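You operate a simulated robot arm through the tools that you are given. There is no shell and no other tool.

You run a simulated robot arm. Do the job below in one go: nothing can be reset, and whatever is moved stays where it is left.

## Task
Meter the yellow tile and dry it slowly, vent shut.
Fine: a shut vent dries less, so set the slider one stop above the reading; drawer shut before the start (80 C inside); wait for DONE; open the vent again.

Only the result counts: the job must be done as asked and must still hold three seconds after the hand-in. Knocking over, shifting, dropping, spilling or breaking anything else fails it.

## Robot
A 7-joint arm with a two-finger parallel gripper, fixed in place. Base frame: the origin is at the foot of the arm, x ahead of it, y to its left, z up; the work surface is at about z = 850. Readings come in mm, degrees, newtons and seconds.
With the tool pointing down near the work surface it reaches from about 300 to 700 mm from the base axis. Its first joint turns from -66.0 to 66.0 degrees. Payload 1.57 kg.
The TCP is the grasp point between the finger pads, 30 mm short of the fingertips. In the tool frame z runs along the fingers and y along their closing line. The gripper opens to 110 mm. The fingers are 24 mm wide and 12 mm thick; the gripper's body (48 by 112 mm) begins 78 mm behind the TCP.
Orientation is told as [roll, pitch, yaw] about the base's x, y, z axes, in that order, counted from this pose: with the fingers straight down and closing along the base's y, the tool's x points along the base's -x, its y along +y and its z along -z.

## Interface
- The arm moves only by the tool move_arm. Its argument "commands" is a list of rows, each an object (a shift or turn left out is 0, a gripper value left out holds the last) with "dp": the shift along the tool's x, y, z in mm, a list of three; "delta_rot": the turn, a rotation vector about the tool's x, y, z in degrees, a list of three; "grip": the finger opening in mm, from 0 to 110. In form: [{"dp": [dx, dy, dz], "delta_rot": [ax, ay, az], "grip": grip}, ...]. A call has 1 to 20 rows; each row shifts and turns the commanded pose from where the row before left it, along the tool's axes as they then stand. A row lasts 0.2 s, in which the tool goes at most 50 mm and 8.6 degrees; a call with a longer step from one row to the next is refused whole, and so is a gripper value outside its range. Where a pose cannot be reached the arm comes as near as it can. A force on the tool above 90 N (or 10 N above the force at the start of the call, whichever is more), or a blocked arm, ends the call early, and 0.2 s more pass. The fingers move at their own pace (about 108 mm/s each) and stop on an object; they squeeze with about 34 N. The grip force told is the motor's: it shows also when the fingers shut on nothing. Time passes only in rows, and 0.2 s behind the last, so rows that do not move let the fingers close. It gives the time, the measured TCP pose, the force on the tool (base axes), the opening and the grip force at its end, in the units of the frame above (readings bear some noise), with the torque about the TCP (base axes, N m) and any sound that the robot's microphone picked up.
- Cameras (640 x 400 px; columns grow to the right, rows downward): "scene" is fixed at [174.4, -406, 1398.3]; the picture's right is [0.74, -0.68, 0.00], its down [-0.48, -0.52, -0.71] and it looks along [0.48, 0.52, -0.71] (base axes); focal length 214 px, centre (320, 200). "wrist" rides on the gripper at [70, 16, -141] in the tool frame; the picture's right is [-0.23, 0.97, 0.00], its down [-0.86, -0.20, -0.48] and it looks along [-0.47, -0.11, 0.88] (tool axes); focal length 222 px, centre (320, 200). There is no depth. A picture from a camera that has moved, and an enlarged one, comes with that camera's place and axes in the base frame and with its lens. The place of the scene camera against the robot may be out by one fixed shift of up to 18 mm in any direction.
- get_image(camera): a new picture of that camera. The clock stands still meanwhile.
- inspect(camera, box): a new picture of the part [left, top, right, bottom] of that camera's present view, enlarged. The clock stands still meanwhile.
- job_done(): hands the job in; it is judged then, once.

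Nothing tells you positions but the pictures and the camera data. Unless the task says otherwise, let go and move clear before handing in.

The tools are called after ">>>" by a JSON object that holds its "op" and its "data". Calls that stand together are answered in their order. move_arm: Moves the arm, as the interface text tells. Its arguments: {"type":"object","properties":{"commands":{"type":"array"}},"required":["commands"]} The other tools are called the same way: get_image (camera) takes a picture; inspect (camera, box) takes an enlarged picture of a part of a camera's view; job_done () hands the job in.

At the start:

```text
time_s: 0.0
ee_pos: [324.6, 60.2, 1283.4]
tcp_rot: [0.0, -0.1, -0.1]
wrist_force: [0.2, -1.2, 0.4]
ft_torque: [-0.01, -0.03, 0.01]
gripper_width: 110.0
grasp_force: 0.0
```

scene: 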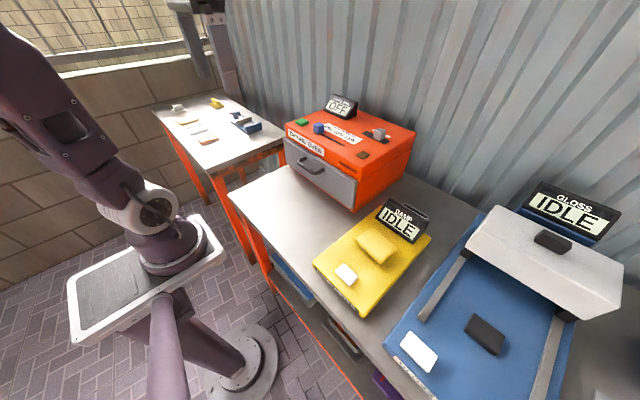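
wrist: 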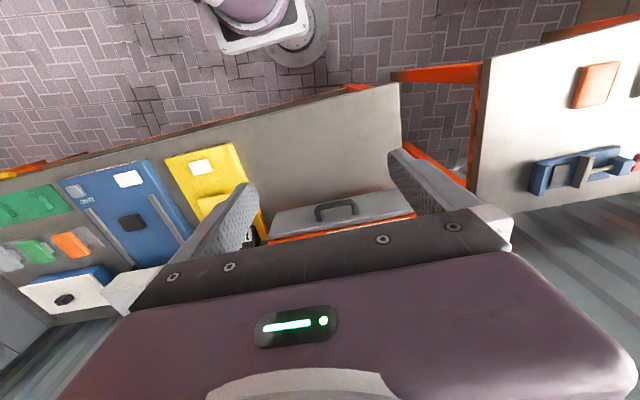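

I see an orange drying oven with a drawer, a yellow damp meter, a blue gloss meter and a second table on the left with tiles. I'll look closer before moving anything.

>>> {"op": "inspect", "data": {"camera": "scene", "box": [270, 80, 430, 220]}}

>>> {"op": "inspect", "data": {"camera": "scene", "box": [150, 85, 290, 170]}}

>>> {"op": "inspect", "data": {"camera": "scene", "box": [300, 190, 440, 320]}}

>>> {"op": "inspect", "data": {"camera": "scene", "box": [380, 170, 640, 400]}}

>>> {"op": "inspect", "data": {"camera": "wrist", "box": [0, 120, 320, 320]}}

>>> {"op": "inspect", "data": {"camera": "wrist", "box": [460, 20, 640, 220]}}

```text
2.86 times, centred on (350, 150) of scene
camera zoom: at [174.4, -406.0, 1398.3], right [0.74, -0.68, 0.0], down [-0.48, -0.52, -0.71], along [0.48, 0.52, -0.71], focal length 613 px, centre (234, 343)
```

zoom: 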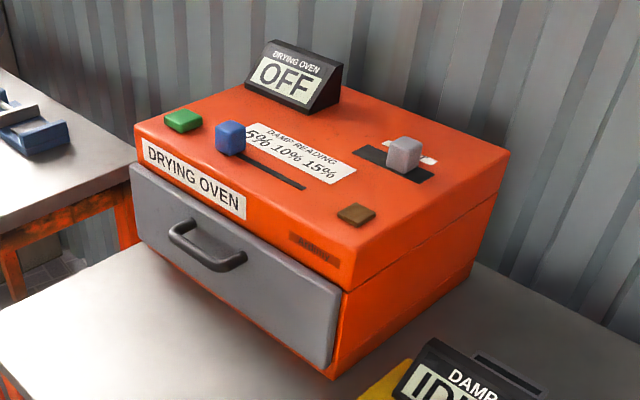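

```text
4.57 times, centred on (220, 128) of scene
camera zoom: at [174.4, -406.0, 1398.3], right [0.74, -0.68, 0.0], down [-0.48, -0.52, -0.71], along [0.48, 0.52, -0.71], focal length 980 px, centre (777, 531)
```

zoom: 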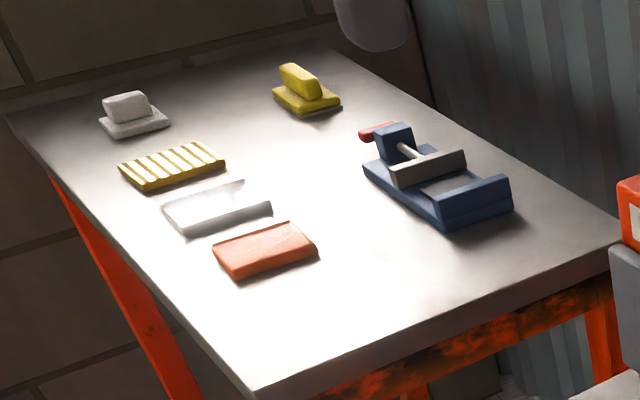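

```text
3.08 times, centred on (370, 255) of scene
camera zoom: at [174.4, -406.0, 1398.3], right [0.74, -0.68, 0.0], down [-0.48, -0.52, -0.71], along [0.48, 0.52, -0.71], focal length 660 px, centre (166, 31)
```

zoom: 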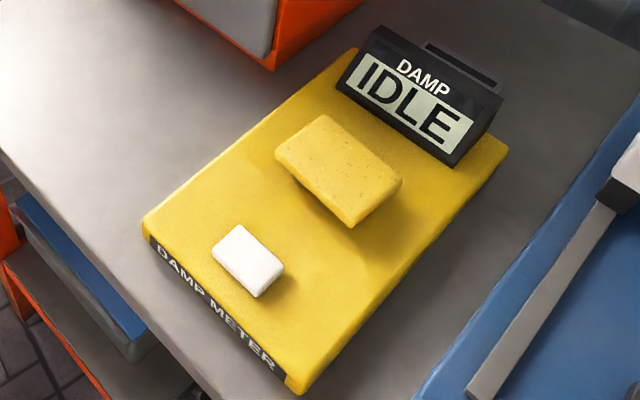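

```text
1.74 times, centred on (510, 285) of scene
camera zoom: at [174.4, -406.0, 1398.3], right [0.74, -0.68, 0.0], down [-0.48, -0.52, -0.71], along [0.48, 0.52, -0.71], focal length 373 px, centre (-10, 52)
```

zoom: 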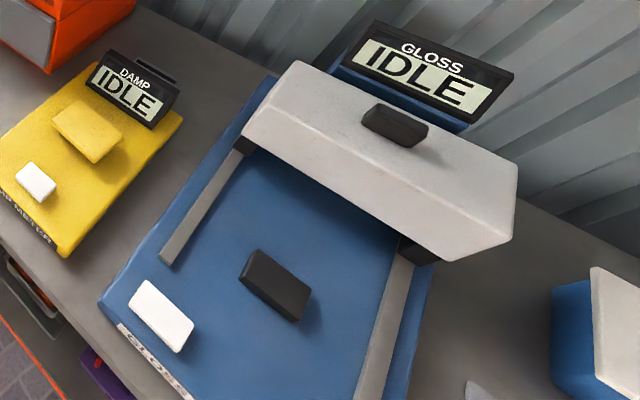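

```text
2.00 times, centred on (160, 220) of wrist
camera zoom: at [253.5, 77.2, 1424.7], right [0.23, 0.97, 0.0], down [0.86, -0.2, 0.48], along [0.47, -0.11, -0.88], focal length 444 px, centre (640, 160)
```

zoom: 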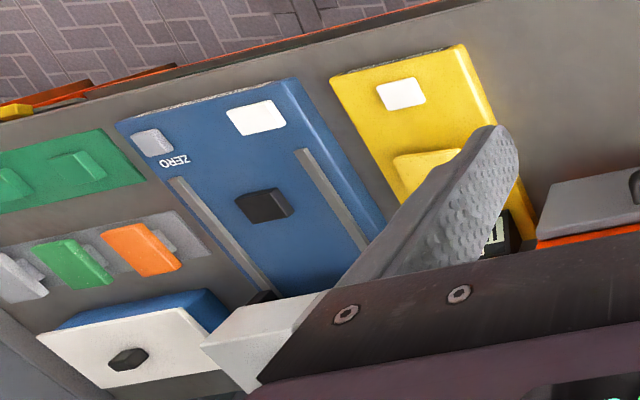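

```text
2.00 times, centred on (550, 120) of wrist
camera zoom: at [253.5, 77.2, 1424.7], right [0.23, 0.97, 0.0], down [0.86, -0.2, 0.48], along [0.47, -0.11, -0.88], focal length 444 px, centre (-140, 360)
```

zoom: 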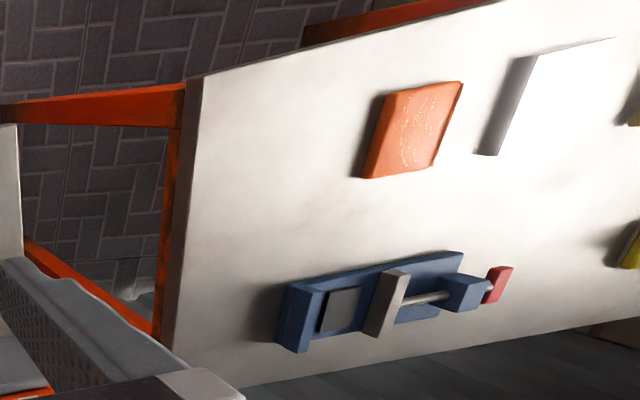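

The yellow items on the damp meter and on the left table need a better view. I'll move the arm high over the damp meter and look with the wrist camera.

>>> {"op": "move_arm", "data": {"commands": [{"dp": [-5, -43, 0]}, {"dp": [-5, -43, 0]}, {"dp": [-5, -43, 0]}, {"dp": [-5, -43, 0]}, {"dp": [-5, -43, 0]}, {"dp": [-5, -43, 0]}]}}

>>> {"op": "get_image", "data": {"camera": "wrist"}}

>>> {"op": "inspect", "data": {"camera": "wrist", "box": [0, 0, 320, 200]}}

>>> {"op": "inspect", "data": {"camera": "wrist", "box": [160, 60, 480, 260]}}

```text
time_s: 1.4
ee_pos: [352.3, -200.4, 1281.9]
tcp_rot: [0.0, 0.0, 0.1]
wrist_force: [-0.1, -0.6, -0.2]
ft_torque: [0.02, -0.01, 0.02]
gripper_width: 109.7
grasp_force: 0.0
```

```text
taken
camera wrist: at [280.9, -181.6, 1424.4], right [0.23, 0.97, 0.0], down [0.86, -0.2, 0.48], along [0.47, -0.11, -0.88], focal length 222 px, centre (320, 200)
```

wrist: 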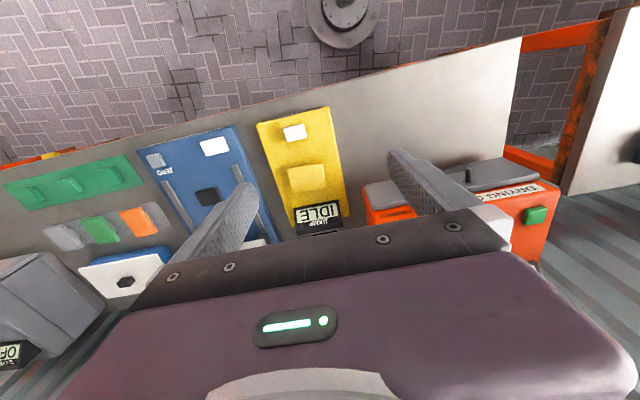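

```text
2.00 times, centred on (160, 100) of wrist
camera zoom: at [280.9, -181.6, 1424.4], right [0.23, 0.97, 0.0], down [0.86, -0.2, 0.48], along [0.47, -0.11, -0.88], focal length 444 px, centre (640, 400)
```

zoom: 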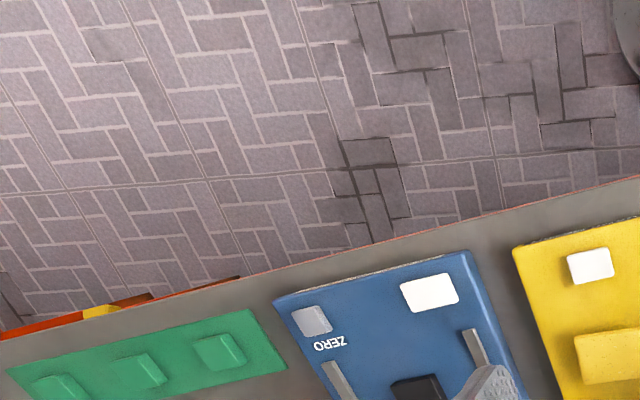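

```text
2.00 times, centred on (320, 160) of wrist
camera zoom: at [280.9, -181.6, 1424.4], right [0.23, 0.97, 0.0], down [0.86, -0.2, 0.48], along [0.47, -0.11, -0.88], focal length 444 px, centre (320, 280)
```

zoom: 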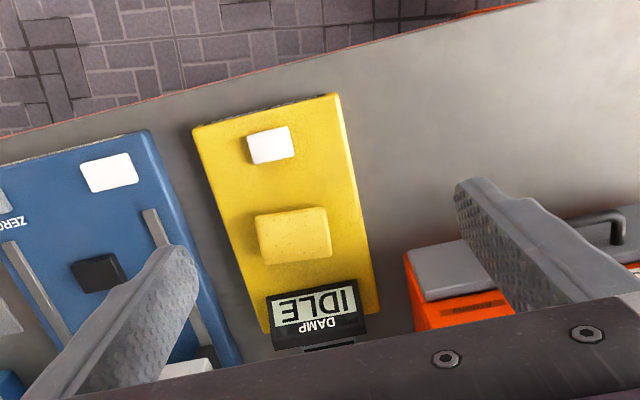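

The yellow speckled block on the damp meter may be the tile itself or a fixed plate. I'll get closer to check.

>>> {"op": "move_arm", "data": {"commands": [{"dp": [0, -10, 40]}, {"dp": [0, -10, 40]}, {"dp": [0, -10, 40]}, {"dp": [0, -10, 40]}, {"dp": [0, -10, 40]}]}}

>>> {"op": "get_image", "data": {"camera": "wrist"}}

>>> {"op": "inspect", "data": {"camera": "wrist", "box": [220, 80, 420, 220]}}

```text
time_s: 2.6
ee_pos: [353.2, -249.0, 1082.9]
tcp_rot: [0.0, -0.1, 0.0]
wrist_force: [-0.1, -1.4, 0.1]
ft_torque: [-0.01, 0.0, 0.01]
gripper_width: 110.1
grasp_force: 0.0
```

```text
taken
camera wrist: at [281.8, -231.6, 1224.7], right [0.23, 0.97, 0.0], down [0.85, -0.2, 0.48], along [0.47, -0.11, -0.88], focal length 222 px, centre (320, 200)
```

wrist: 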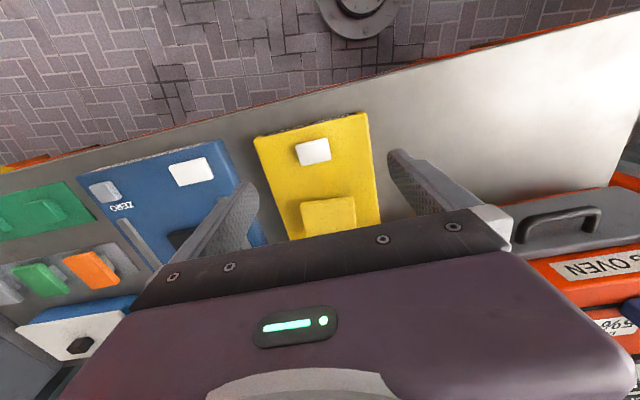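

```text
2.86 times, centred on (320, 150) of wrist
camera zoom: at [281.8, -231.6, 1224.7], right [0.23, 0.97, 0.0], down [0.85, -0.2, 0.48], along [0.47, -0.11, -0.88], focal length 635 px, centre (320, 343)
```

zoom: 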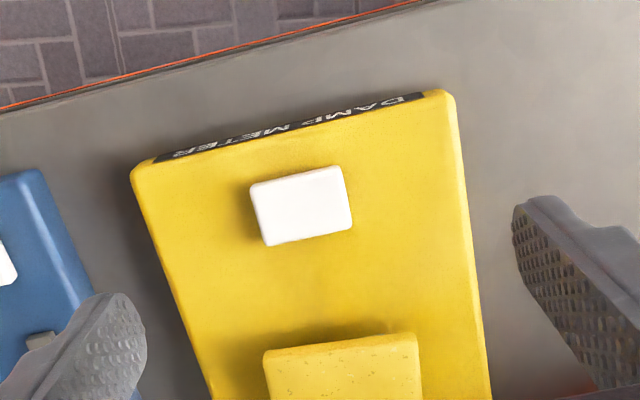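

>>> {"op": "inspect", "data": {"camera": "scene", "box": [345, 220, 415, 275]}}

>>> {"op": "inspect", "data": {"camera": "scene", "box": [205, 90, 265, 135]}}

>>> {"op": "inspect", "data": {"camera": "scene", "box": [165, 95, 225, 150]}}

>>> {"op": "inspect", "data": {"camera": "wrist", "box": [0, 150, 180, 270]}}

```text
7.27 times, centred on (380, 248) of scene
camera zoom: at [174.5, -406.0, 1398.3], right [0.74, -0.68, 0.0], down [-0.48, -0.52, -0.71], along [0.48, 0.52, -0.71], focal length 1560 px, centre (-116, -146)
```

zoom: 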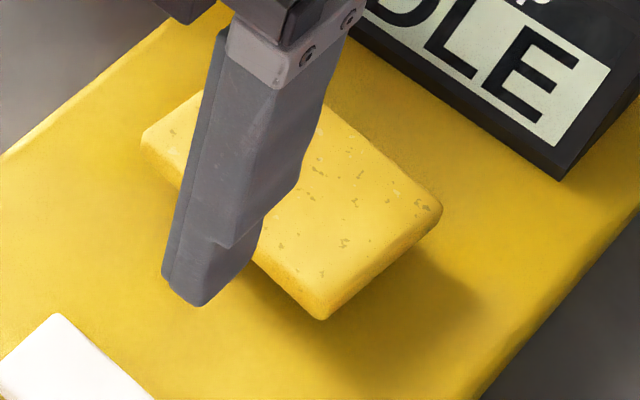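

```text
8.89 times, centred on (235, 112) of scene
camera zoom: at [174.5, -406.0, 1398.3], right [0.74, -0.68, 0.0], down [-0.48, -0.52, -0.71], along [0.48, 0.52, -0.71], focal length 1906 px, centre (1076, 978)
```

zoom: 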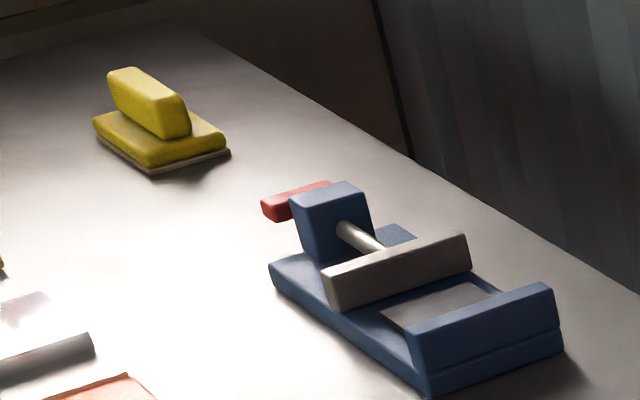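

```text
7.27 times, centred on (195, 122) of scene
camera zoom: at [174.5, -406.0, 1398.3], right [0.74, -0.68, 0.0], down [-0.48, -0.52, -0.71], along [0.48, 0.52, -0.71], focal length 1560 px, centre (1229, 764)
```

zoom: 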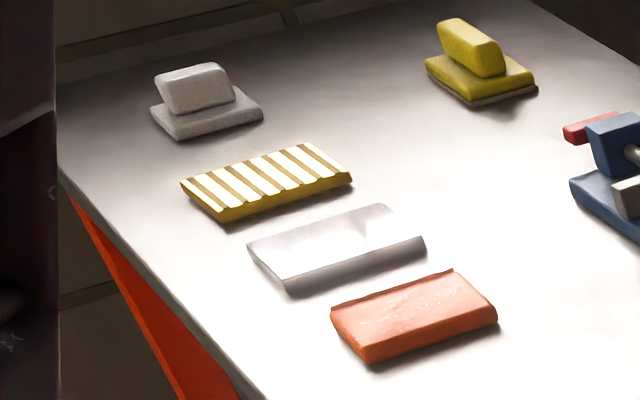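

```text
3.33 times, centred on (90, 210) of wrist
camera zoom: at [281.8, -231.6, 1224.7], right [0.23, 0.97, 0.0], down [0.85, -0.2, 0.48], along [0.47, -0.11, -0.88], focal length 740 px, centre (1087, 167)
```

zoom: 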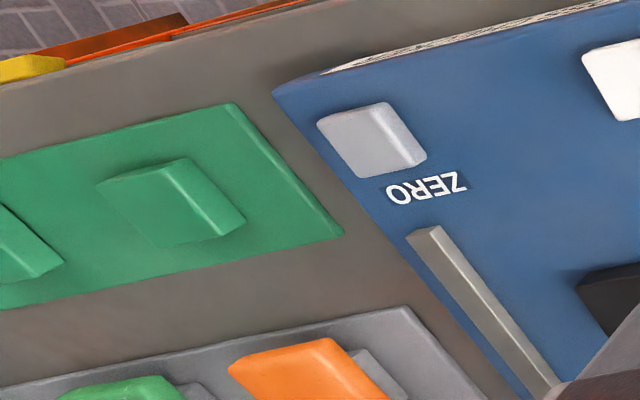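

The speckled yellow block lies on the damp meter like a tile, with the white pad as its button. Now I'll look at the oven's top and front with a forward-tilted wrist view.

>>> {"op": "move_arm", "data": {"commands": [{"dp": [0, 20, -45]}, {"dp": [0, 20, -45]}, {"dp": [0, 45, -20]}, {"dp": [0, 45, -20]}, {"dp": [0, 45, 0]}, {"dp": [0, 45, 0], "delta_rot": [0, -6, 0]}, {"dp": [0, 30, 0], "delta_rot": [0, -6, 0]}, {"delta_rot": [0, -6, 0]}, {"delta_rot": [0, -6, 0]}, {"delta_rot": [0, -6, 0]}]}}

>>> {"op": "get_image", "data": {"camera": "wrist"}}

```text
time_s: 4.8
ee_pos: [355.3, 2.6, 1212.3]
tcp_rot: [0.0, -30.0, 0.0]
wrist_force: [1.0, 0.4, -0.1]
ft_torque: [0.01, -0.01, -0.01]
gripper_width: 109.5
grasp_force: 0.0
```

```text
taken
camera wrist: at [222.4, 18.6, 1300.9], right [0.2, 0.97, 0.11], down [0.5, -0.2, 0.84], along [0.84, -0.11, -0.53], focal length 222 px, centre (320, 200)
```

wrist: 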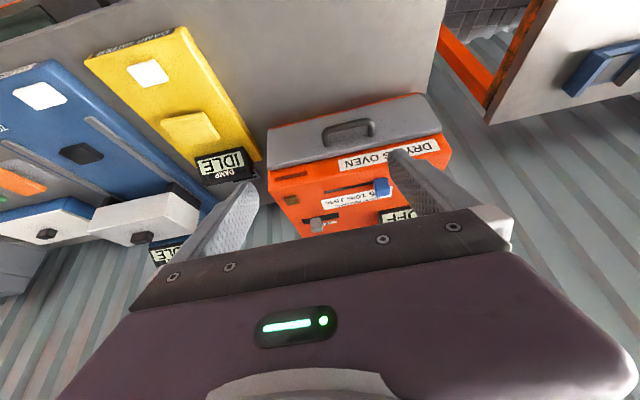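

>>> {"op": "inspect", "data": {"camera": "wrist", "box": [260, 90, 460, 240]}}

>>> {"op": "inspect", "data": {"camera": "wrist", "box": [80, 30, 280, 190]}}

>>> {"op": "inspect", "data": {"camera": "scene", "box": [340, 115, 410, 170]}}

>>> {"op": "inspect", "data": {"camera": "scene", "box": [285, 100, 355, 160]}}

```text
2.67 times, centred on (360, 165) of wrist
camera zoom: at [222.4, 18.6, 1300.9], right [0.2, 0.97, 0.11], down [0.5, -0.2, 0.84], along [0.84, -0.11, -0.53], focal length 592 px, centre (213, 293)
```

zoom: 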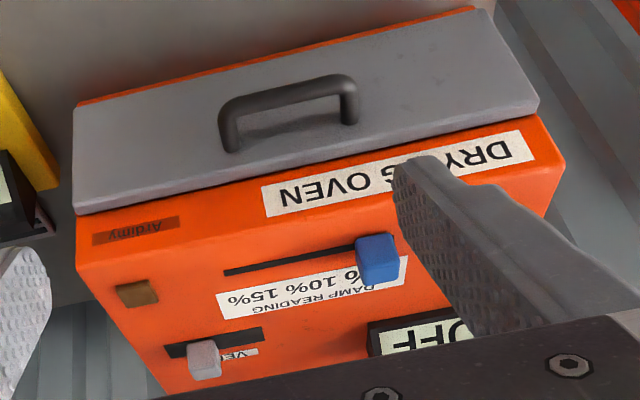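

```text
2.50 times, centred on (180, 110) of wrist
camera zoom: at [222.4, 18.6, 1300.9], right [0.2, 0.97, 0.11], down [0.5, -0.2, 0.84], along [0.84, -0.11, -0.53], focal length 555 px, centre (670, 425)
```

zoom: 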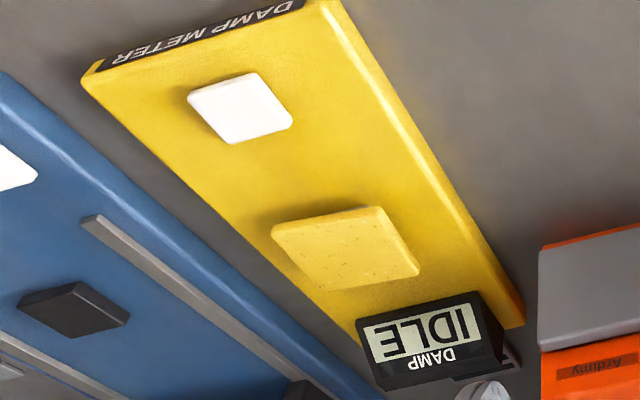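

```text
7.27 times, centred on (375, 142) of scene
camera zoom: at [174.5, -406.0, 1398.3], right [0.74, -0.68, 0.0], down [-0.48, -0.52, -0.71], along [0.48, 0.52, -0.71], focal length 1560 px, centre (-80, 618)
```

zoom: 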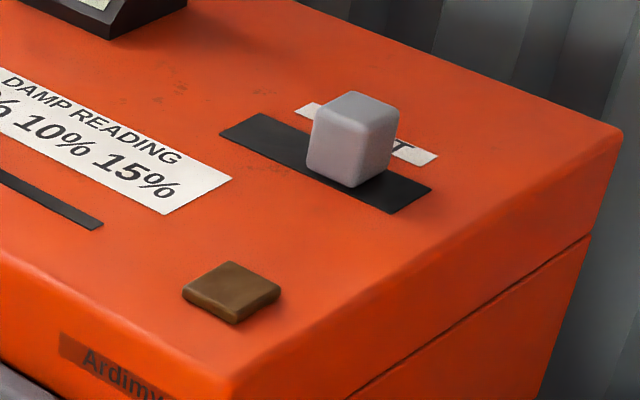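

```text
6.67 times, centred on (320, 130) of scene
camera zoom: at [174.5, -406.0, 1398.3], right [0.74, -0.68, 0.0], down [-0.48, -0.52, -0.71], along [0.48, 0.52, -0.71], focal length 1430 px, centre (320, 667)
```

zoom: 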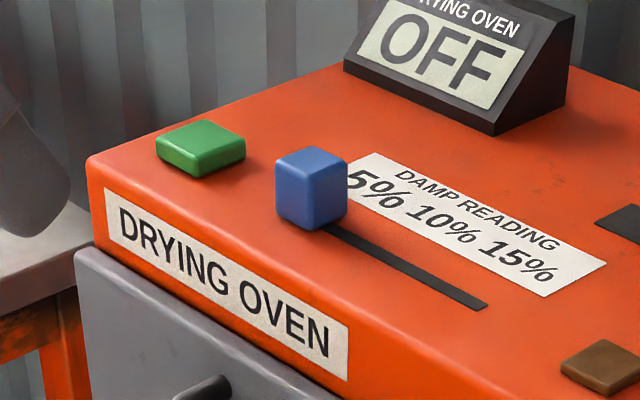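

The blue slider sits at 5% with stops at 10% and 15%; the grey knob at the back is the vent. I'll go closer to read the vent label.

>>> {"op": "move_arm", "data": {"commands": [{"dp": [-33.4, -5, 15.5]}, {"dp": [-33.4, -5, 15.5]}, {"dp": [-33.4, -5, 15.5]}, {"dp": [-33.4, -5, 15.5]}, {"dp": [-33.4, -5, 15.5]}, {"dp": [-33.4, -5, 15.5]}]}}

>>> {"op": "get_image", "data": {"camera": "wrist"}}

>>> {"op": "inspect", "data": {"camera": "wrist", "box": [220, 60, 420, 220]}}

>>> {"op": "get_image", "data": {"camera": "scene"}}

```text
time_s: 6.2
ee_pos: [575.2, -29.9, 1232.5]
tcp_rot: [0.1, -30.0, 0.2]
wrist_force: [0.6, 0.1, -0.1]
ft_torque: [-0.02, 0.01, 0.02]
gripper_width: 110.1
grasp_force: 0.0
```

```text
taken
camera wrist: at [443.1, -11.9, 1320.8], right [0.2, 0.97, 0.11], down [0.5, -0.2, 0.84], along [0.84, -0.11, -0.53], focal length 222 px, centre (320, 200)
```

wrist: 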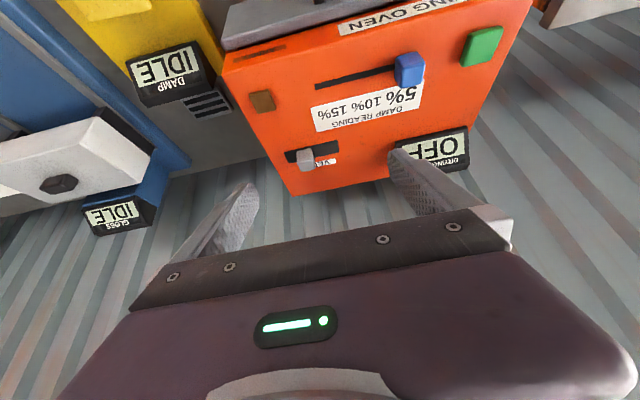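

```text
2.50 times, centred on (320, 140) of wrist
camera zoom: at [443.1, -11.9, 1320.8], right [0.2, 0.97, 0.11], down [0.5, -0.2, 0.84], along [0.84, -0.11, -0.53], focal length 555 px, centre (320, 350)
```

zoom: 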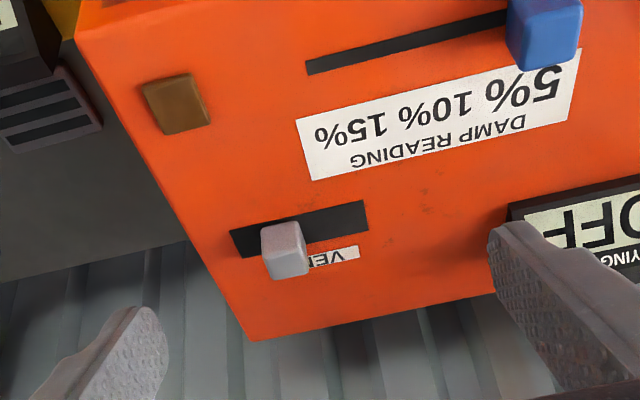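

```text
taken
```

scene: 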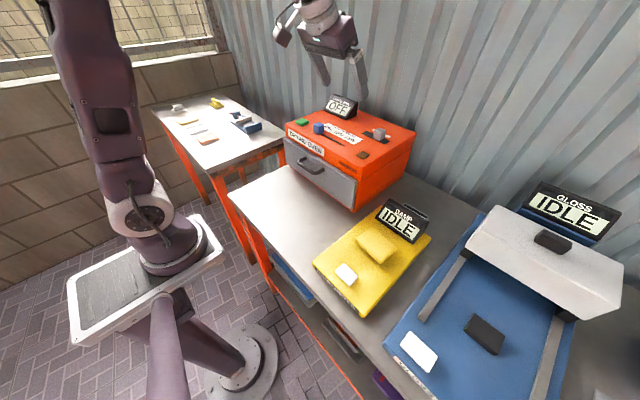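

>>> {"op": "inspect", "data": {"camera": "wrist", "box": [275, 125, 355, 185]}}

>>> {"op": "inspect", "data": {"camera": "scene", "box": [360, 118, 404, 152]}}

>>> {"op": "inspect", "data": {"camera": "scene", "box": [280, 90, 420, 220]}}

>>> {"op": "inspect", "data": {"camera": "wrist", "box": [0, 0, 220, 150]}}

```text
6.67 times, centred on (315, 155) of wrist
camera zoom: at [443.1, -11.9, 1320.8], right [0.2, 0.97, 0.11], down [0.5, -0.2, 0.84], along [0.84, -0.11, -0.53], focal length 1481 px, centre (353, 500)
```

zoom: 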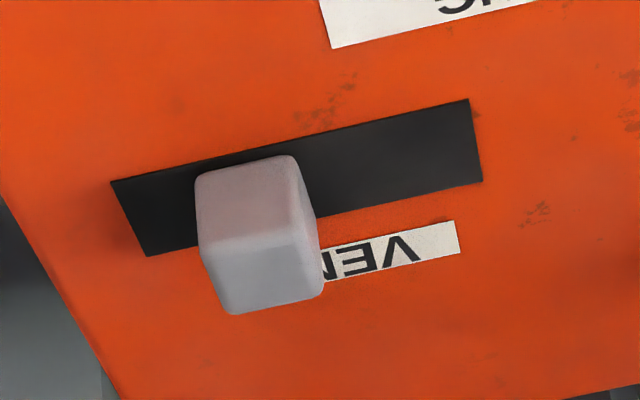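

```text
11.76 times, centred on (382, 135) of scene
camera zoom: at [174.4, -406.0, 1398.3], right [0.74, -0.68, 0.0], down [-0.48, -0.52, -0.71], along [0.48, 0.52, -0.71], focal length 2523 px, centre (-409, 965)
```

zoom: 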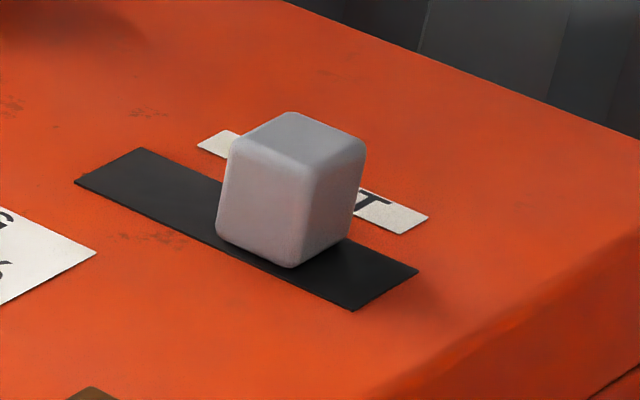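

```text
3.08 times, centred on (350, 155) of scene
camera zoom: at [174.4, -406.0, 1398.3], right [0.74, -0.68, 0.0], down [-0.48, -0.52, -0.71], along [0.48, 0.52, -0.71], focal length 660 px, centre (228, 338)
```

zoom: 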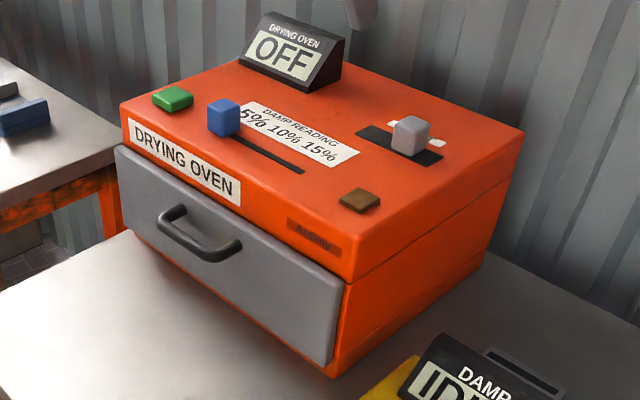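

```text
2.67 times, centred on (110, 75) of wrist
camera zoom: at [443.1, -11.9, 1320.8], right [0.2, 0.97, 0.11], down [0.5, -0.2, 0.84], along [0.84, -0.11, -0.53], focal length 592 px, centre (880, 533)
```

zoom: 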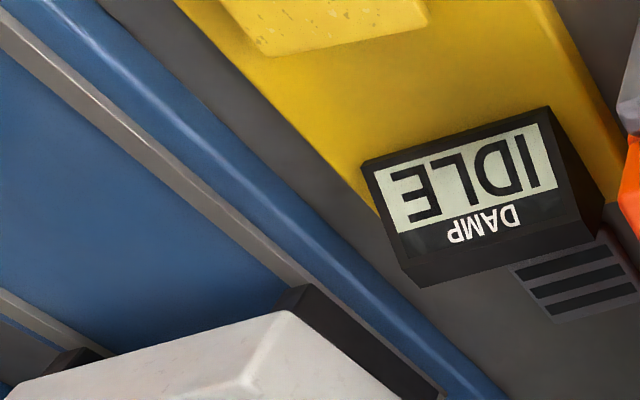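

The vent knob is at about (734,-66,1052), the blue slider at (609,95,1060), and the drawer handle bar at (529,55,953). The damp button is at about (377,-264,888). I'll go above the button with the fingers shut to press it.

>>> {"op": "move_arm", "data": {"commands": [{"delta_rot": [0, 6, 0], "grip": 0}, {"delta_rot": [0, 6, 0]}, {"delta_rot": [0, 6, 0]}, {"delta_rot": [0, 6, 0]}, {"delta_rot": [0, 6, 0]}, {"dp": [19.8, -23.4, 23]}, {"dp": [19.8, -23.4, 23]}, {"dp": [19.8, -23.4, 23]}, {"dp": [19.8, -23.4, 23]}, {"dp": [19.8, -23.4, 23]}, {"dp": [19.8, -23.4, 23]}, {"dp": [19.8, -23.4, 23]}, {"dp": [19.8, -23.4, 23]}, {"dp": [19.8, -23.4, 23]}, {"dp": [19.8, -23.4, 23]}, {}]}}

>>> {"op": "get_image", "data": {"camera": "wrist"}}

>>> {"op": "inspect", "data": {"camera": "scene", "box": [300, 190, 440, 320]}}

```text
time_s: 9.6
ee_pos: [375.5, -261.3, 999.2]
tcp_rot: [-0.1, -0.1, 0.1]
wrist_force: [-0.4, 0.0, -0.2]
ft_torque: [0.02, 0.01, -0.02]
gripper_width: 0.1
grasp_force: 21.1
```

```text
taken
camera wrist: at [306.0, -244.6, 1141.4], right [0.23, 0.97, 0.0], down [0.86, -0.2, 0.48], along [0.47, -0.11, -0.88], focal length 222 px, centre (320, 200)
```

wrist: 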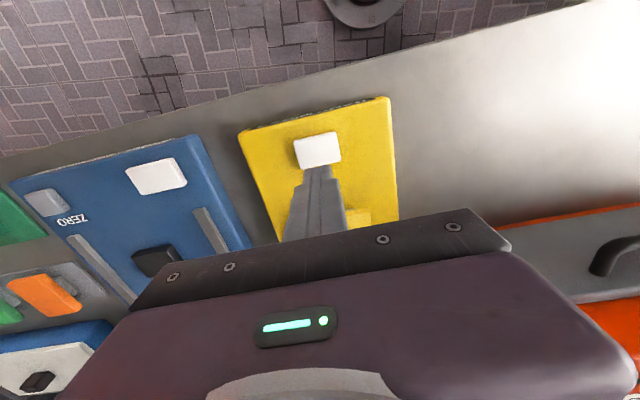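

```text
3.08 times, centred on (370, 255) of scene
camera zoom: at [174.4, -406.0, 1398.3], right [0.74, -0.68, 0.0], down [-0.48, -0.52, -0.71], along [0.48, 0.52, -0.71], focal length 660 px, centre (166, 31)
```

zoom: 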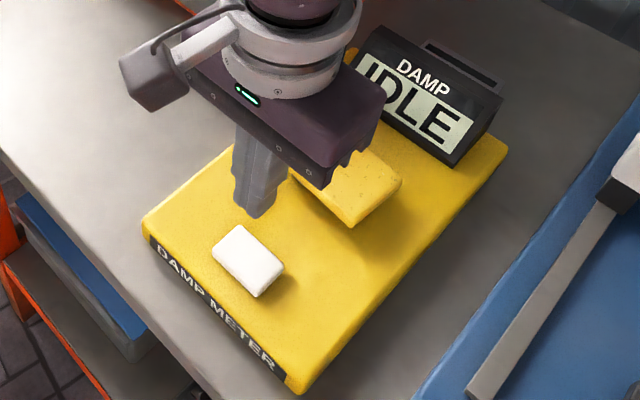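

The button is right below the fingers. I'll go down and press with small steps.

>>> {"op": "move_arm", "data": {"commands": [{"dp": [0, -3, 25]}, {"dp": [0, 0, 25]}, {"dp": [0, 0, 15]}, {"dp": [0, 0, 4]}, {"dp": [0, 0, 3]}]}}

>>> {"op": "get_image", "data": {"camera": "wrist"}}

>>> {"op": "inspect", "data": {"camera": "scene", "box": [300, 190, 440, 320]}}

```text
time_s: 10.8
ee_pos: [376.8, -264.9, 928.9]
tcp_rot: [0.0, 0.0, 0.1]
wrist_force: [-1.0, -0.3, 0.2]
ft_torque: [-0.02, -0.02, -0.01]
gripper_width: 0.0
grasp_force: 21.7
```

```text
taken
camera wrist: at [306.1, -247.8, 1071.1], right [0.23, 0.97, 0.0], down [0.86, -0.2, 0.48], along [0.47, -0.11, -0.88], focal length 222 px, centre (320, 200)
```

wrist: 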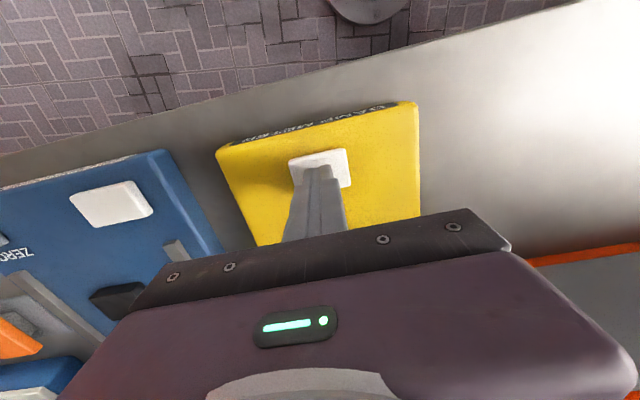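

```text
3.08 times, centred on (370, 255) of scene
camera zoom: at [174.4, -406.0, 1398.3], right [0.74, -0.68, 0.0], down [-0.48, -0.52, -0.71], along [0.48, 0.52, -0.71], focal length 660 px, centre (166, 31)
```

zoom: 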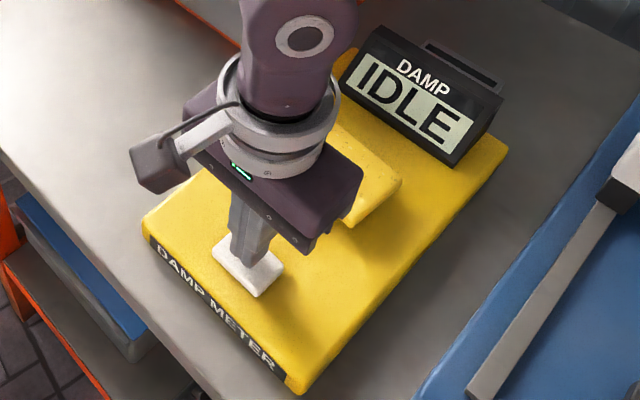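

>>> {"op": "move_arm", "data": {"commands": [{"dp": [0, 0, 2]}, {"dp": [0, 0, 2]}, {"dp": [0, 0, 2]}, {"dp": [0, 0, 2]}]}}

```text
time_s: 11.8
ee_pos: [376.9, -264.0, 922.7]
tcp_rot: [0.0, -0.1, 0.0]
wrist_force: [0.9, 0.3, 0.9]
ft_torque: [0.01, -0.02, 0.0]
gripper_width: 0.0
grasp_force: 21.1
```

>>> {"op": "move_arm", "data": {"commands": [{"dp": [0, 0, 1.5]}, {"dp": [0, 0, 1.5]}, {"dp": [0, 0, 1.5]}]}}

```text
time_s: 12.6
ee_pos: [377.1, -263.7, 915.9]
tcp_rot: [0.0, 0.0, 0.1]
wrist_force: [-0.4, 1.3, 4.0]
ft_torque: [0.02, 0.03, 0.04]
gripper_width: 0.1
grasp_force: 21.3
heard: click
```

Contact and a click. Reading the display.

>>> {"op": "inspect", "data": {"camera": "scene", "box": [300, 190, 440, 320]}}

```text
3.08 times, centred on (370, 255) of scene
camera zoom: at [174.4, -405.9, 1398.3], right [0.74, -0.68, 0.0], down [-0.48, -0.52, -0.71], along [0.48, 0.52, -0.71], focal length 660 px, centre (166, 31)
```

zoom: 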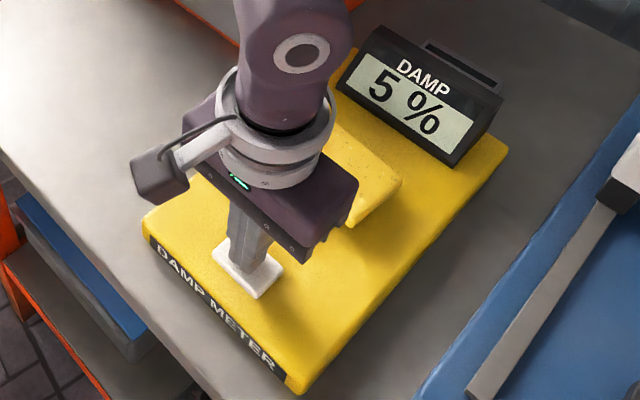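

It reads 5%, so the slider goes to 10%. I'll lift off and check that the reading stays.

>>> {"op": "move_arm", "data": {"commands": [{"dp": [0, 0, -20]}, {"dp": [0, 0, -40]}, {"dp": [0, 20, -40]}, {"dp": [0, 40, -20]}, {"dp": [0, 40, -10]}, {"dp": [0, 40, -10]}, {}, {}, {}]}}

>>> {"op": "inspect", "data": {"camera": "scene", "box": [300, 190, 440, 320]}}

>>> {"op": "get_image", "data": {"camera": "wrist"}}

```text
time_s: 14.6
ee_pos: [374.5, -123.4, 1055.5]
tcp_rot: [0.0, 0.0, 0.0]
wrist_force: [0.2, -0.1, -0.2]
ft_torque: [0.01, -0.01, 0.0]
gripper_width: 0.0
grasp_force: 21.8
```

```text
3.08 times, centred on (370, 255) of scene
camera zoom: at [174.4, -406.0, 1398.3], right [0.74, -0.68, 0.0], down [-0.48, -0.52, -0.71], along [0.48, 0.52, -0.71], focal length 660 px, centre (166, 31)
```

zoom: 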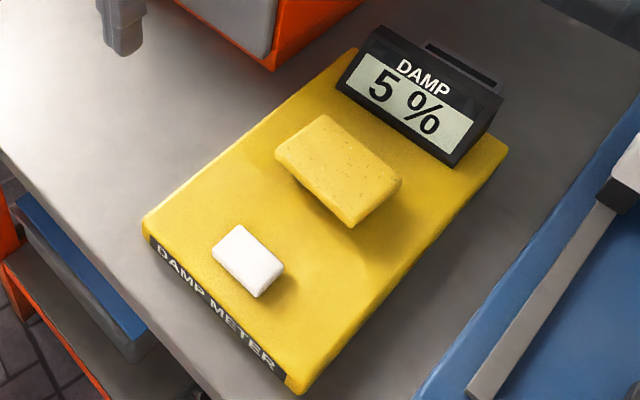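

```text
taken
camera wrist: at [304.6, -107.0, 1198.4], right [0.23, 0.97, 0.0], down [0.86, -0.2, 0.48], along [0.47, -0.11, -0.88], focal length 222 px, centre (320, 200)
```

wrist: 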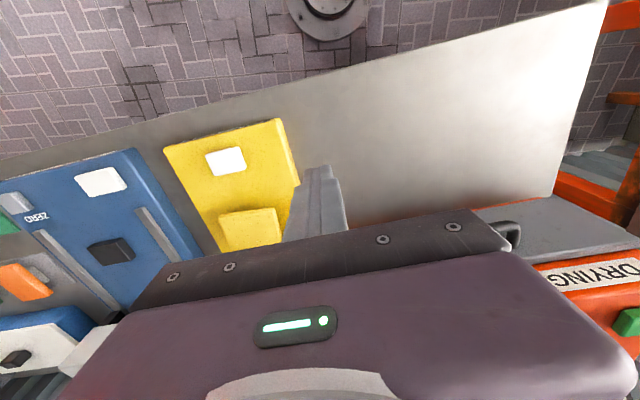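

The reading holds at 5%. Next is the drawer: I'll look at the handle closely, with the tool tilted forward.

>>> {"op": "move_arm", "data": {"commands": [{"dp": [8, 36, 0]}, {"dp": [8, 36, 0]}, {"dp": [8, 36, 0]}, {"dp": [8, 36, 0], "delta_rot": [0, -7.5, 0]}, {"dp": [0, 36, 0], "delta_rot": [0, -7.5, 0]}, {"delta_rot": [0, -7.5, 0]}, {"delta_rot": [0, -7.5, 0]}, {"delta_rot": [0, -7.5, 0]}, {"delta_rot": [0, -7.5, 0]}, {}]}}

>>> {"op": "get_image", "data": {"camera": "wrist"}}

>>> {"op": "inspect", "data": {"camera": "wrist", "box": [200, 60, 460, 230]}}

```text
time_s: 16.8
ee_pos: [334.5, 77.2, 1092.4]
tcp_rot: [2.8, -37.4, -1.4]
wrist_force: [0.1, 0.3, -0.1]
ft_torque: [-0.03, -0.01, 0.04]
gripper_width: 0.4
grasp_force: 21.7
out of reach, approached as far as the arm can: row 5, 6, 8, 9
```

```text
taken
camera wrist: at [191.5, 91.2, 1163.7], right [0.17, 0.97, 0.18], down [0.39, -0.23, 0.89], along [0.9, -0.09, -0.42], focal length 222 px, centre (320, 200)
```

wrist: 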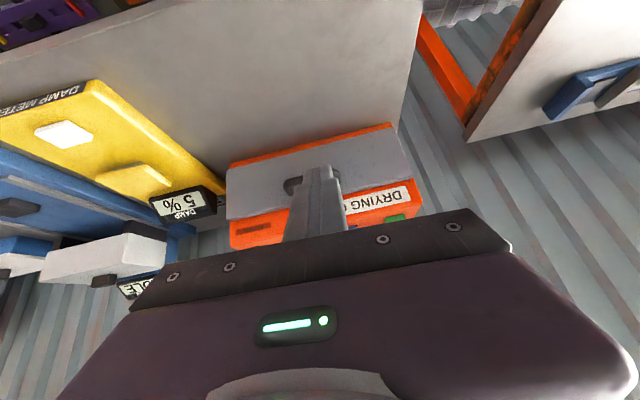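

```text
2.35 times, centred on (330, 145) of wrist
camera zoom: at [191.5, 91.2, 1163.7], right [0.17, 0.97, 0.18], down [0.39, -0.23, 0.89], along [0.9, -0.09, -0.42], focal length 523 px, centre (296, 329)
```

zoom: 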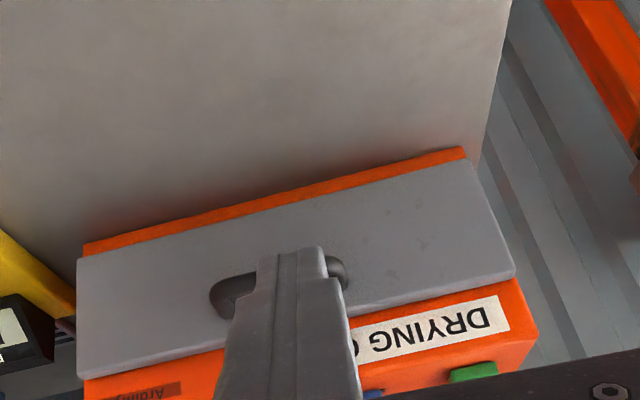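

>>> {"op": "move_arm", "data": {"commands": [{"dp": [-29, 0, -15], "grip": 110}, {"dp": [-29, 0, -15]}, {"dp": [-29, 0, -15]}, {"delta_rot": [0, 7.5, 0]}, {"delta_rot": [0, 7.5, 0]}, {}]}}

>>> {"op": "get_image", "data": {"camera": "wrist"}}

>>> {"op": "inspect", "data": {"camera": "wrist", "box": [200, 60, 460, 230]}}

```text
time_s: 18.2
ee_pos: [375.3, 74.1, 1182.2]
tcp_rot: [2.3, -22.3, -0.5]
wrist_force: [-0.7, -0.2, 0.7]
ft_torque: [0.02, 0.03, 0.0]
gripper_width: 110.1
grasp_force: 0.0
```

```text
taken
camera wrist: at [257.1, 86.4, 1286.5], right [0.2, 0.97, 0.12], down [0.61, -0.22, 0.76], along [0.77, -0.08, -0.64], focal length 222 px, centre (320, 200)
```

wrist: 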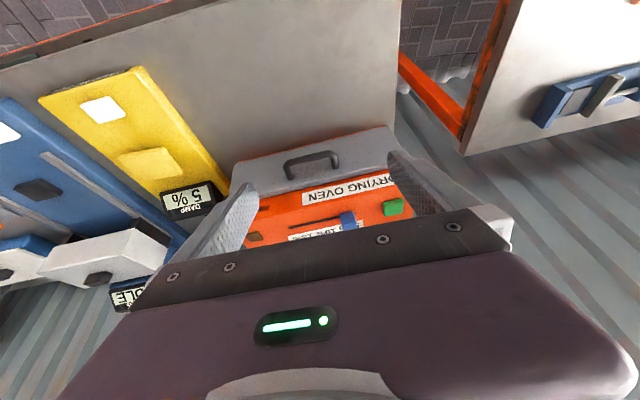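

```text
2.35 times, centred on (330, 145) of wrist
camera zoom: at [257.1, 86.4, 1286.5], right [0.2, 0.97, 0.12], down [0.61, -0.22, 0.76], along [0.77, -0.08, -0.64], focal length 523 px, centre (296, 329)
```

zoom: 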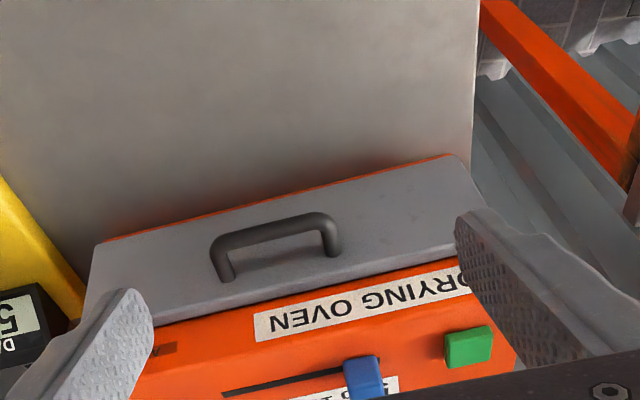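

The handle bar is at about (526,55,956) and the drawer face at x≈565. I'll straighten the tool and turn it 90° so the fingers close along x.

>>> {"op": "move_arm", "data": {"commands": [{"delta_rot": [2.3, 0, 0]}, {"delta_rot": [0, 7.5, 0]}, {"delta_rot": [0, 7.5, 0]}, {"delta_rot": [0, 7.3, 0]}, {"delta_rot": [0, 0, 8.2]}, {"delta_rot": [0, 0, 8.2]}, {"delta_rot": [0, 0, 8.2]}, {"delta_rot": [0, 0, 8.2]}, {"delta_rot": [0, 0, 8.2]}, {"delta_rot": [0, 0, 8.2]}, {"delta_rot": [0, 0, 8.2]}, {"delta_rot": [0, 0, 8.2]}, {"delta_rot": [0, 0, 8.2]}, {"delta_rot": [0, 0, 8.2]}, {"delta_rot": [0, 0, 8]}, {}]}}

>>> {"op": "get_image", "data": {"camera": "wrist"}}

```text
time_s: 21.6
ee_pos: [374.4, 74.2, 1181.9]
tcp_rot: [-0.1, 0.1, -90.6]
wrist_force: [-0.4, -0.5, 0.1]
ft_torque: [0.01, -0.02, -0.01]
gripper_width: 110.0
grasp_force: 0.0
```

```text
taken
camera wrist: at [392.2, 143.8, 1323.1], right [0.97, -0.24, 0.0], down [-0.21, -0.85, 0.48], along [-0.11, -0.46, -0.88], focal length 222 px, centre (320, 200)
```

wrist: 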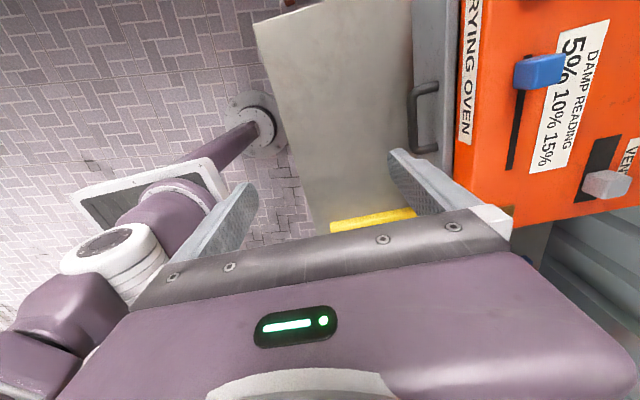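

>>> {"op": "inspect", "data": {"camera": "wrist", "box": [380, 0, 640, 220]}}

```text
1.82 times, centred on (510, 110) of wrist
camera zoom: at [392.2, 143.8, 1323.1], right [0.97, -0.24, 0.0], down [-0.21, -0.85, 0.48], along [-0.11, -0.46, -0.88], focal length 404 px, centre (-26, 364)
```

zoom: 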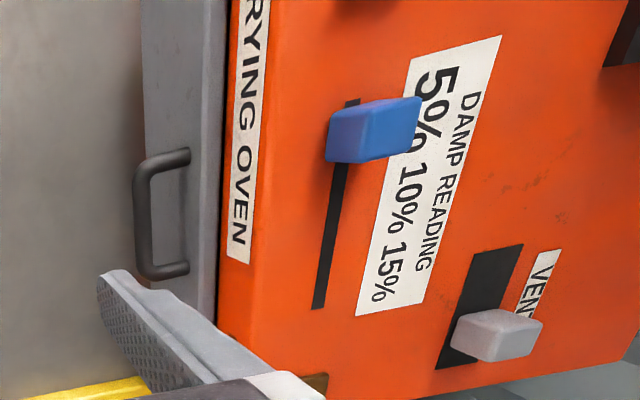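

The fingers now close along x. I'll narrow the opening, tilt 20° forward and hover just above the handle bar.

>>> {"op": "move_arm", "data": {"commands": [{"dp": [-4.8, 28.8, 23], "delta_rot": [0, 0, -0.6], "grip": 36}, {"dp": [-4.8, 28.8, 23]}, {"dp": [-4.8, 28.8, 23]}, {"dp": [-4.8, 28.8, 23]}, {"delta_rot": [-6.7, 0, 0]}, {"delta_rot": [-6.7, 0, 0]}, {"delta_rot": [-6.6, 0, 0]}, {}]}}

>>> {"op": "get_image", "data": {"camera": "wrist"}}

>>> {"op": "get_image", "data": {"camera": "scene"}}

```text
time_s: 23.4
ee_pos: [492.7, 54.8, 1089.8]
tcp_rot: [20.1, 0.1, -89.9]
wrist_force: [0.3, -1.0, 0.2]
ft_torque: [0.02, 0.0, -0.03]
gripper_width: 35.8
grasp_force: 0.1
```

```text
taken
camera wrist: at [457.1, 125.8, 1228.2], right [0.91, -0.23, 0.33], down [-0.35, -0.86, 0.38], along [0.2, -0.46, -0.86], focal length 222 px, centre (320, 200)
```

wrist: 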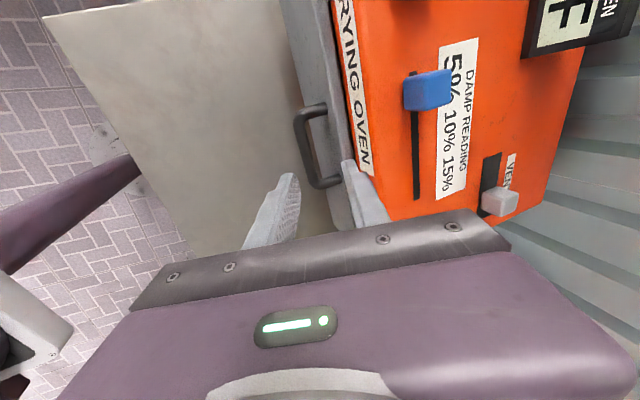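

```text
taken
```

scene: 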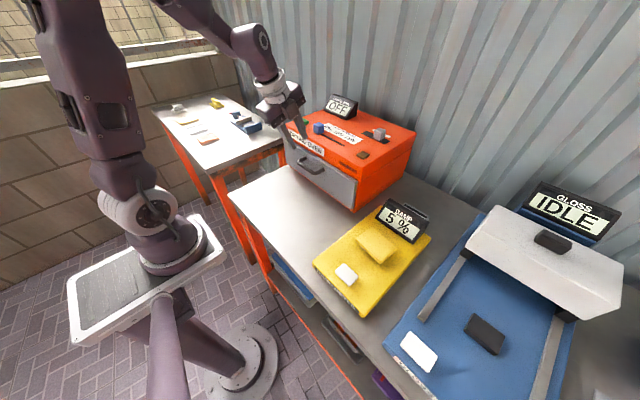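

>>> {"op": "move_arm", "data": {"commands": [{"dp": [0, -20, 0]}, {"dp": [0, 0, 30]}, {"dp": [0, 0, 30]}, {"dp": [0, 0, 20]}, {}]}}

>>> {"op": "get_image", "data": {"camera": "wrist"}}

>>> {"op": "inspect", "data": {"camera": "scene", "box": [270, 90, 410, 210]}}

```text
time_s: 24.6
ee_pos: [500.0, 54.6, 1006.9]
tcp_rot: [20.0, 0.1, -90.0]
wrist_force: [-0.1, 0.4, 0.0]
ft_torque: [0.01, 0.03, 0.0]
gripper_width: 36.1
grasp_force: 0.1
```

```text
taken
camera wrist: at [465.0, 126.1, 1146.0], right [0.92, -0.23, 0.33], down [-0.35, -0.86, 0.38], along [0.2, -0.47, -0.86], focal length 222 px, centre (320, 200)
```

wrist: 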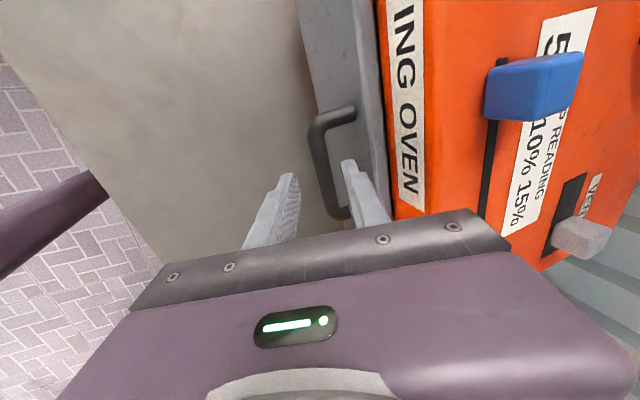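

```text
3.33 times, centred on (340, 150) of scene
camera zoom: at [174.5, -406.0, 1398.3], right [0.74, -0.68, 0.0], down [-0.48, -0.52, -0.71], along [0.48, 0.52, -0.71], focal length 715 px, centre (253, 367)
```

zoom: 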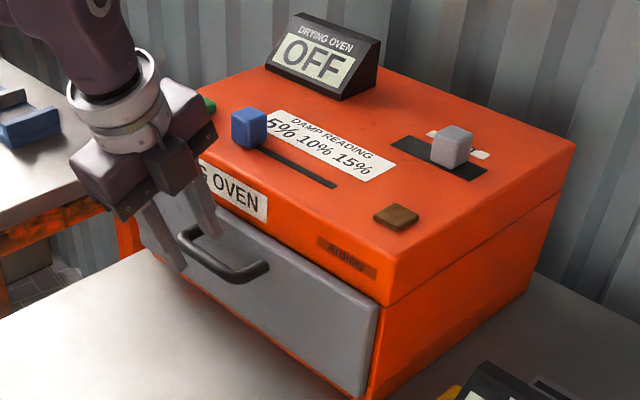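

>>> {"op": "move_arm", "data": {"commands": [{"dp": [0, 1, 14]}, {"dp": [0, 1, 14]}, {"dp": [0, 0, 13]}, {}]}}

>>> {"op": "inspect", "data": {"camera": "wrist", "box": [220, 60, 480, 240]}}

>>> {"op": "inspect", "data": {"camera": "scene", "box": [270, 120, 370, 200]}}

```text
time_s: 25.6
ee_pos: [516.6, 54.4, 968.7]
tcp_rot: [20.0, 0.0, -89.8]
wrist_force: [-1.7, -1.0, 1.3]
ft_torque: [-0.03, -0.02, -0.04]
gripper_width: 34.5
grasp_force: 0.0
```

```text
2.22 times, centred on (350, 150) of wrist
camera zoom: at [481.3, 125.1, 1108.2], right [0.92, -0.23, 0.33], down [-0.35, -0.86, 0.38], along [0.2, -0.47, -0.86], focal length 494 px, centre (253, 311)
```

zoom: 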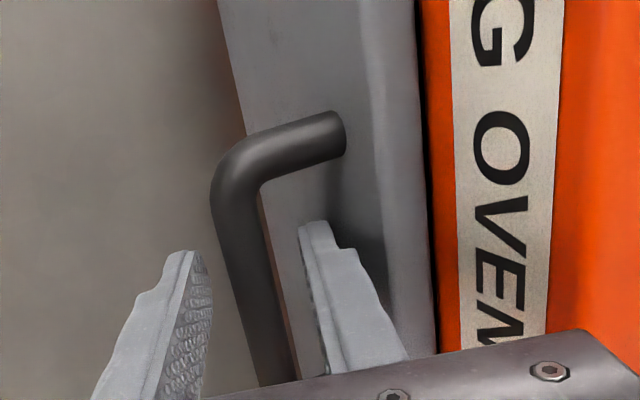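

```text
5.00 times, centred on (320, 160) of scene
camera zoom: at [174.4, -406.0, 1398.3], right [0.74, -0.68, 0.0], down [-0.48, -0.52, -0.71], along [0.48, 0.52, -0.71], focal length 1072 px, centre (320, 400)
```

zoom: 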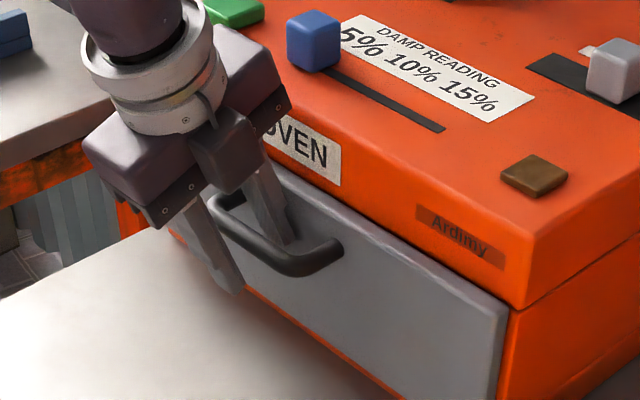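

The bar is between the fingers. I'll close on it.

>>> {"op": "move_arm", "data": {"commands": [{"grip": 0}, {}, {}]}}

>>> {"op": "inspect", "data": {"camera": "wrist", "box": [220, 60, 480, 240]}}

```text
time_s: 26.4
ee_pos: [516.1, 54.3, 969.9]
tcp_rot: [20.1, 0.0, -89.7]
wrist_force: [2.9, -2.3, 6.1]
ft_torque: [-0.4, -0.02, 0.66]
gripper_width: 13.4
grasp_force: 30.8
```

```text
2.22 times, centred on (350, 150) of wrist
camera zoom: at [481.5, 125.2, 1108.5], right [0.92, -0.22, 0.33], down [-0.35, -0.86, 0.38], along [0.2, -0.46, -0.86], focal length 494 px, centre (253, 311)
```

zoom: 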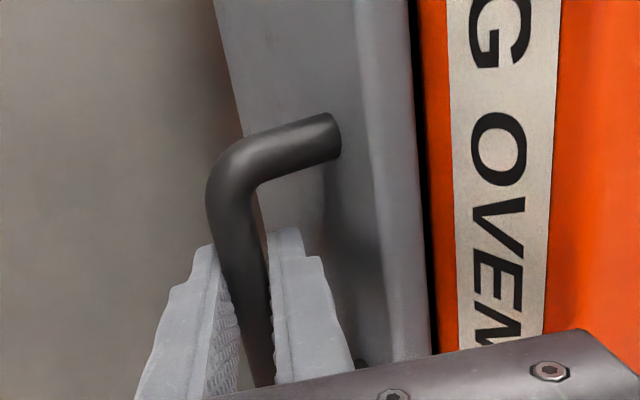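

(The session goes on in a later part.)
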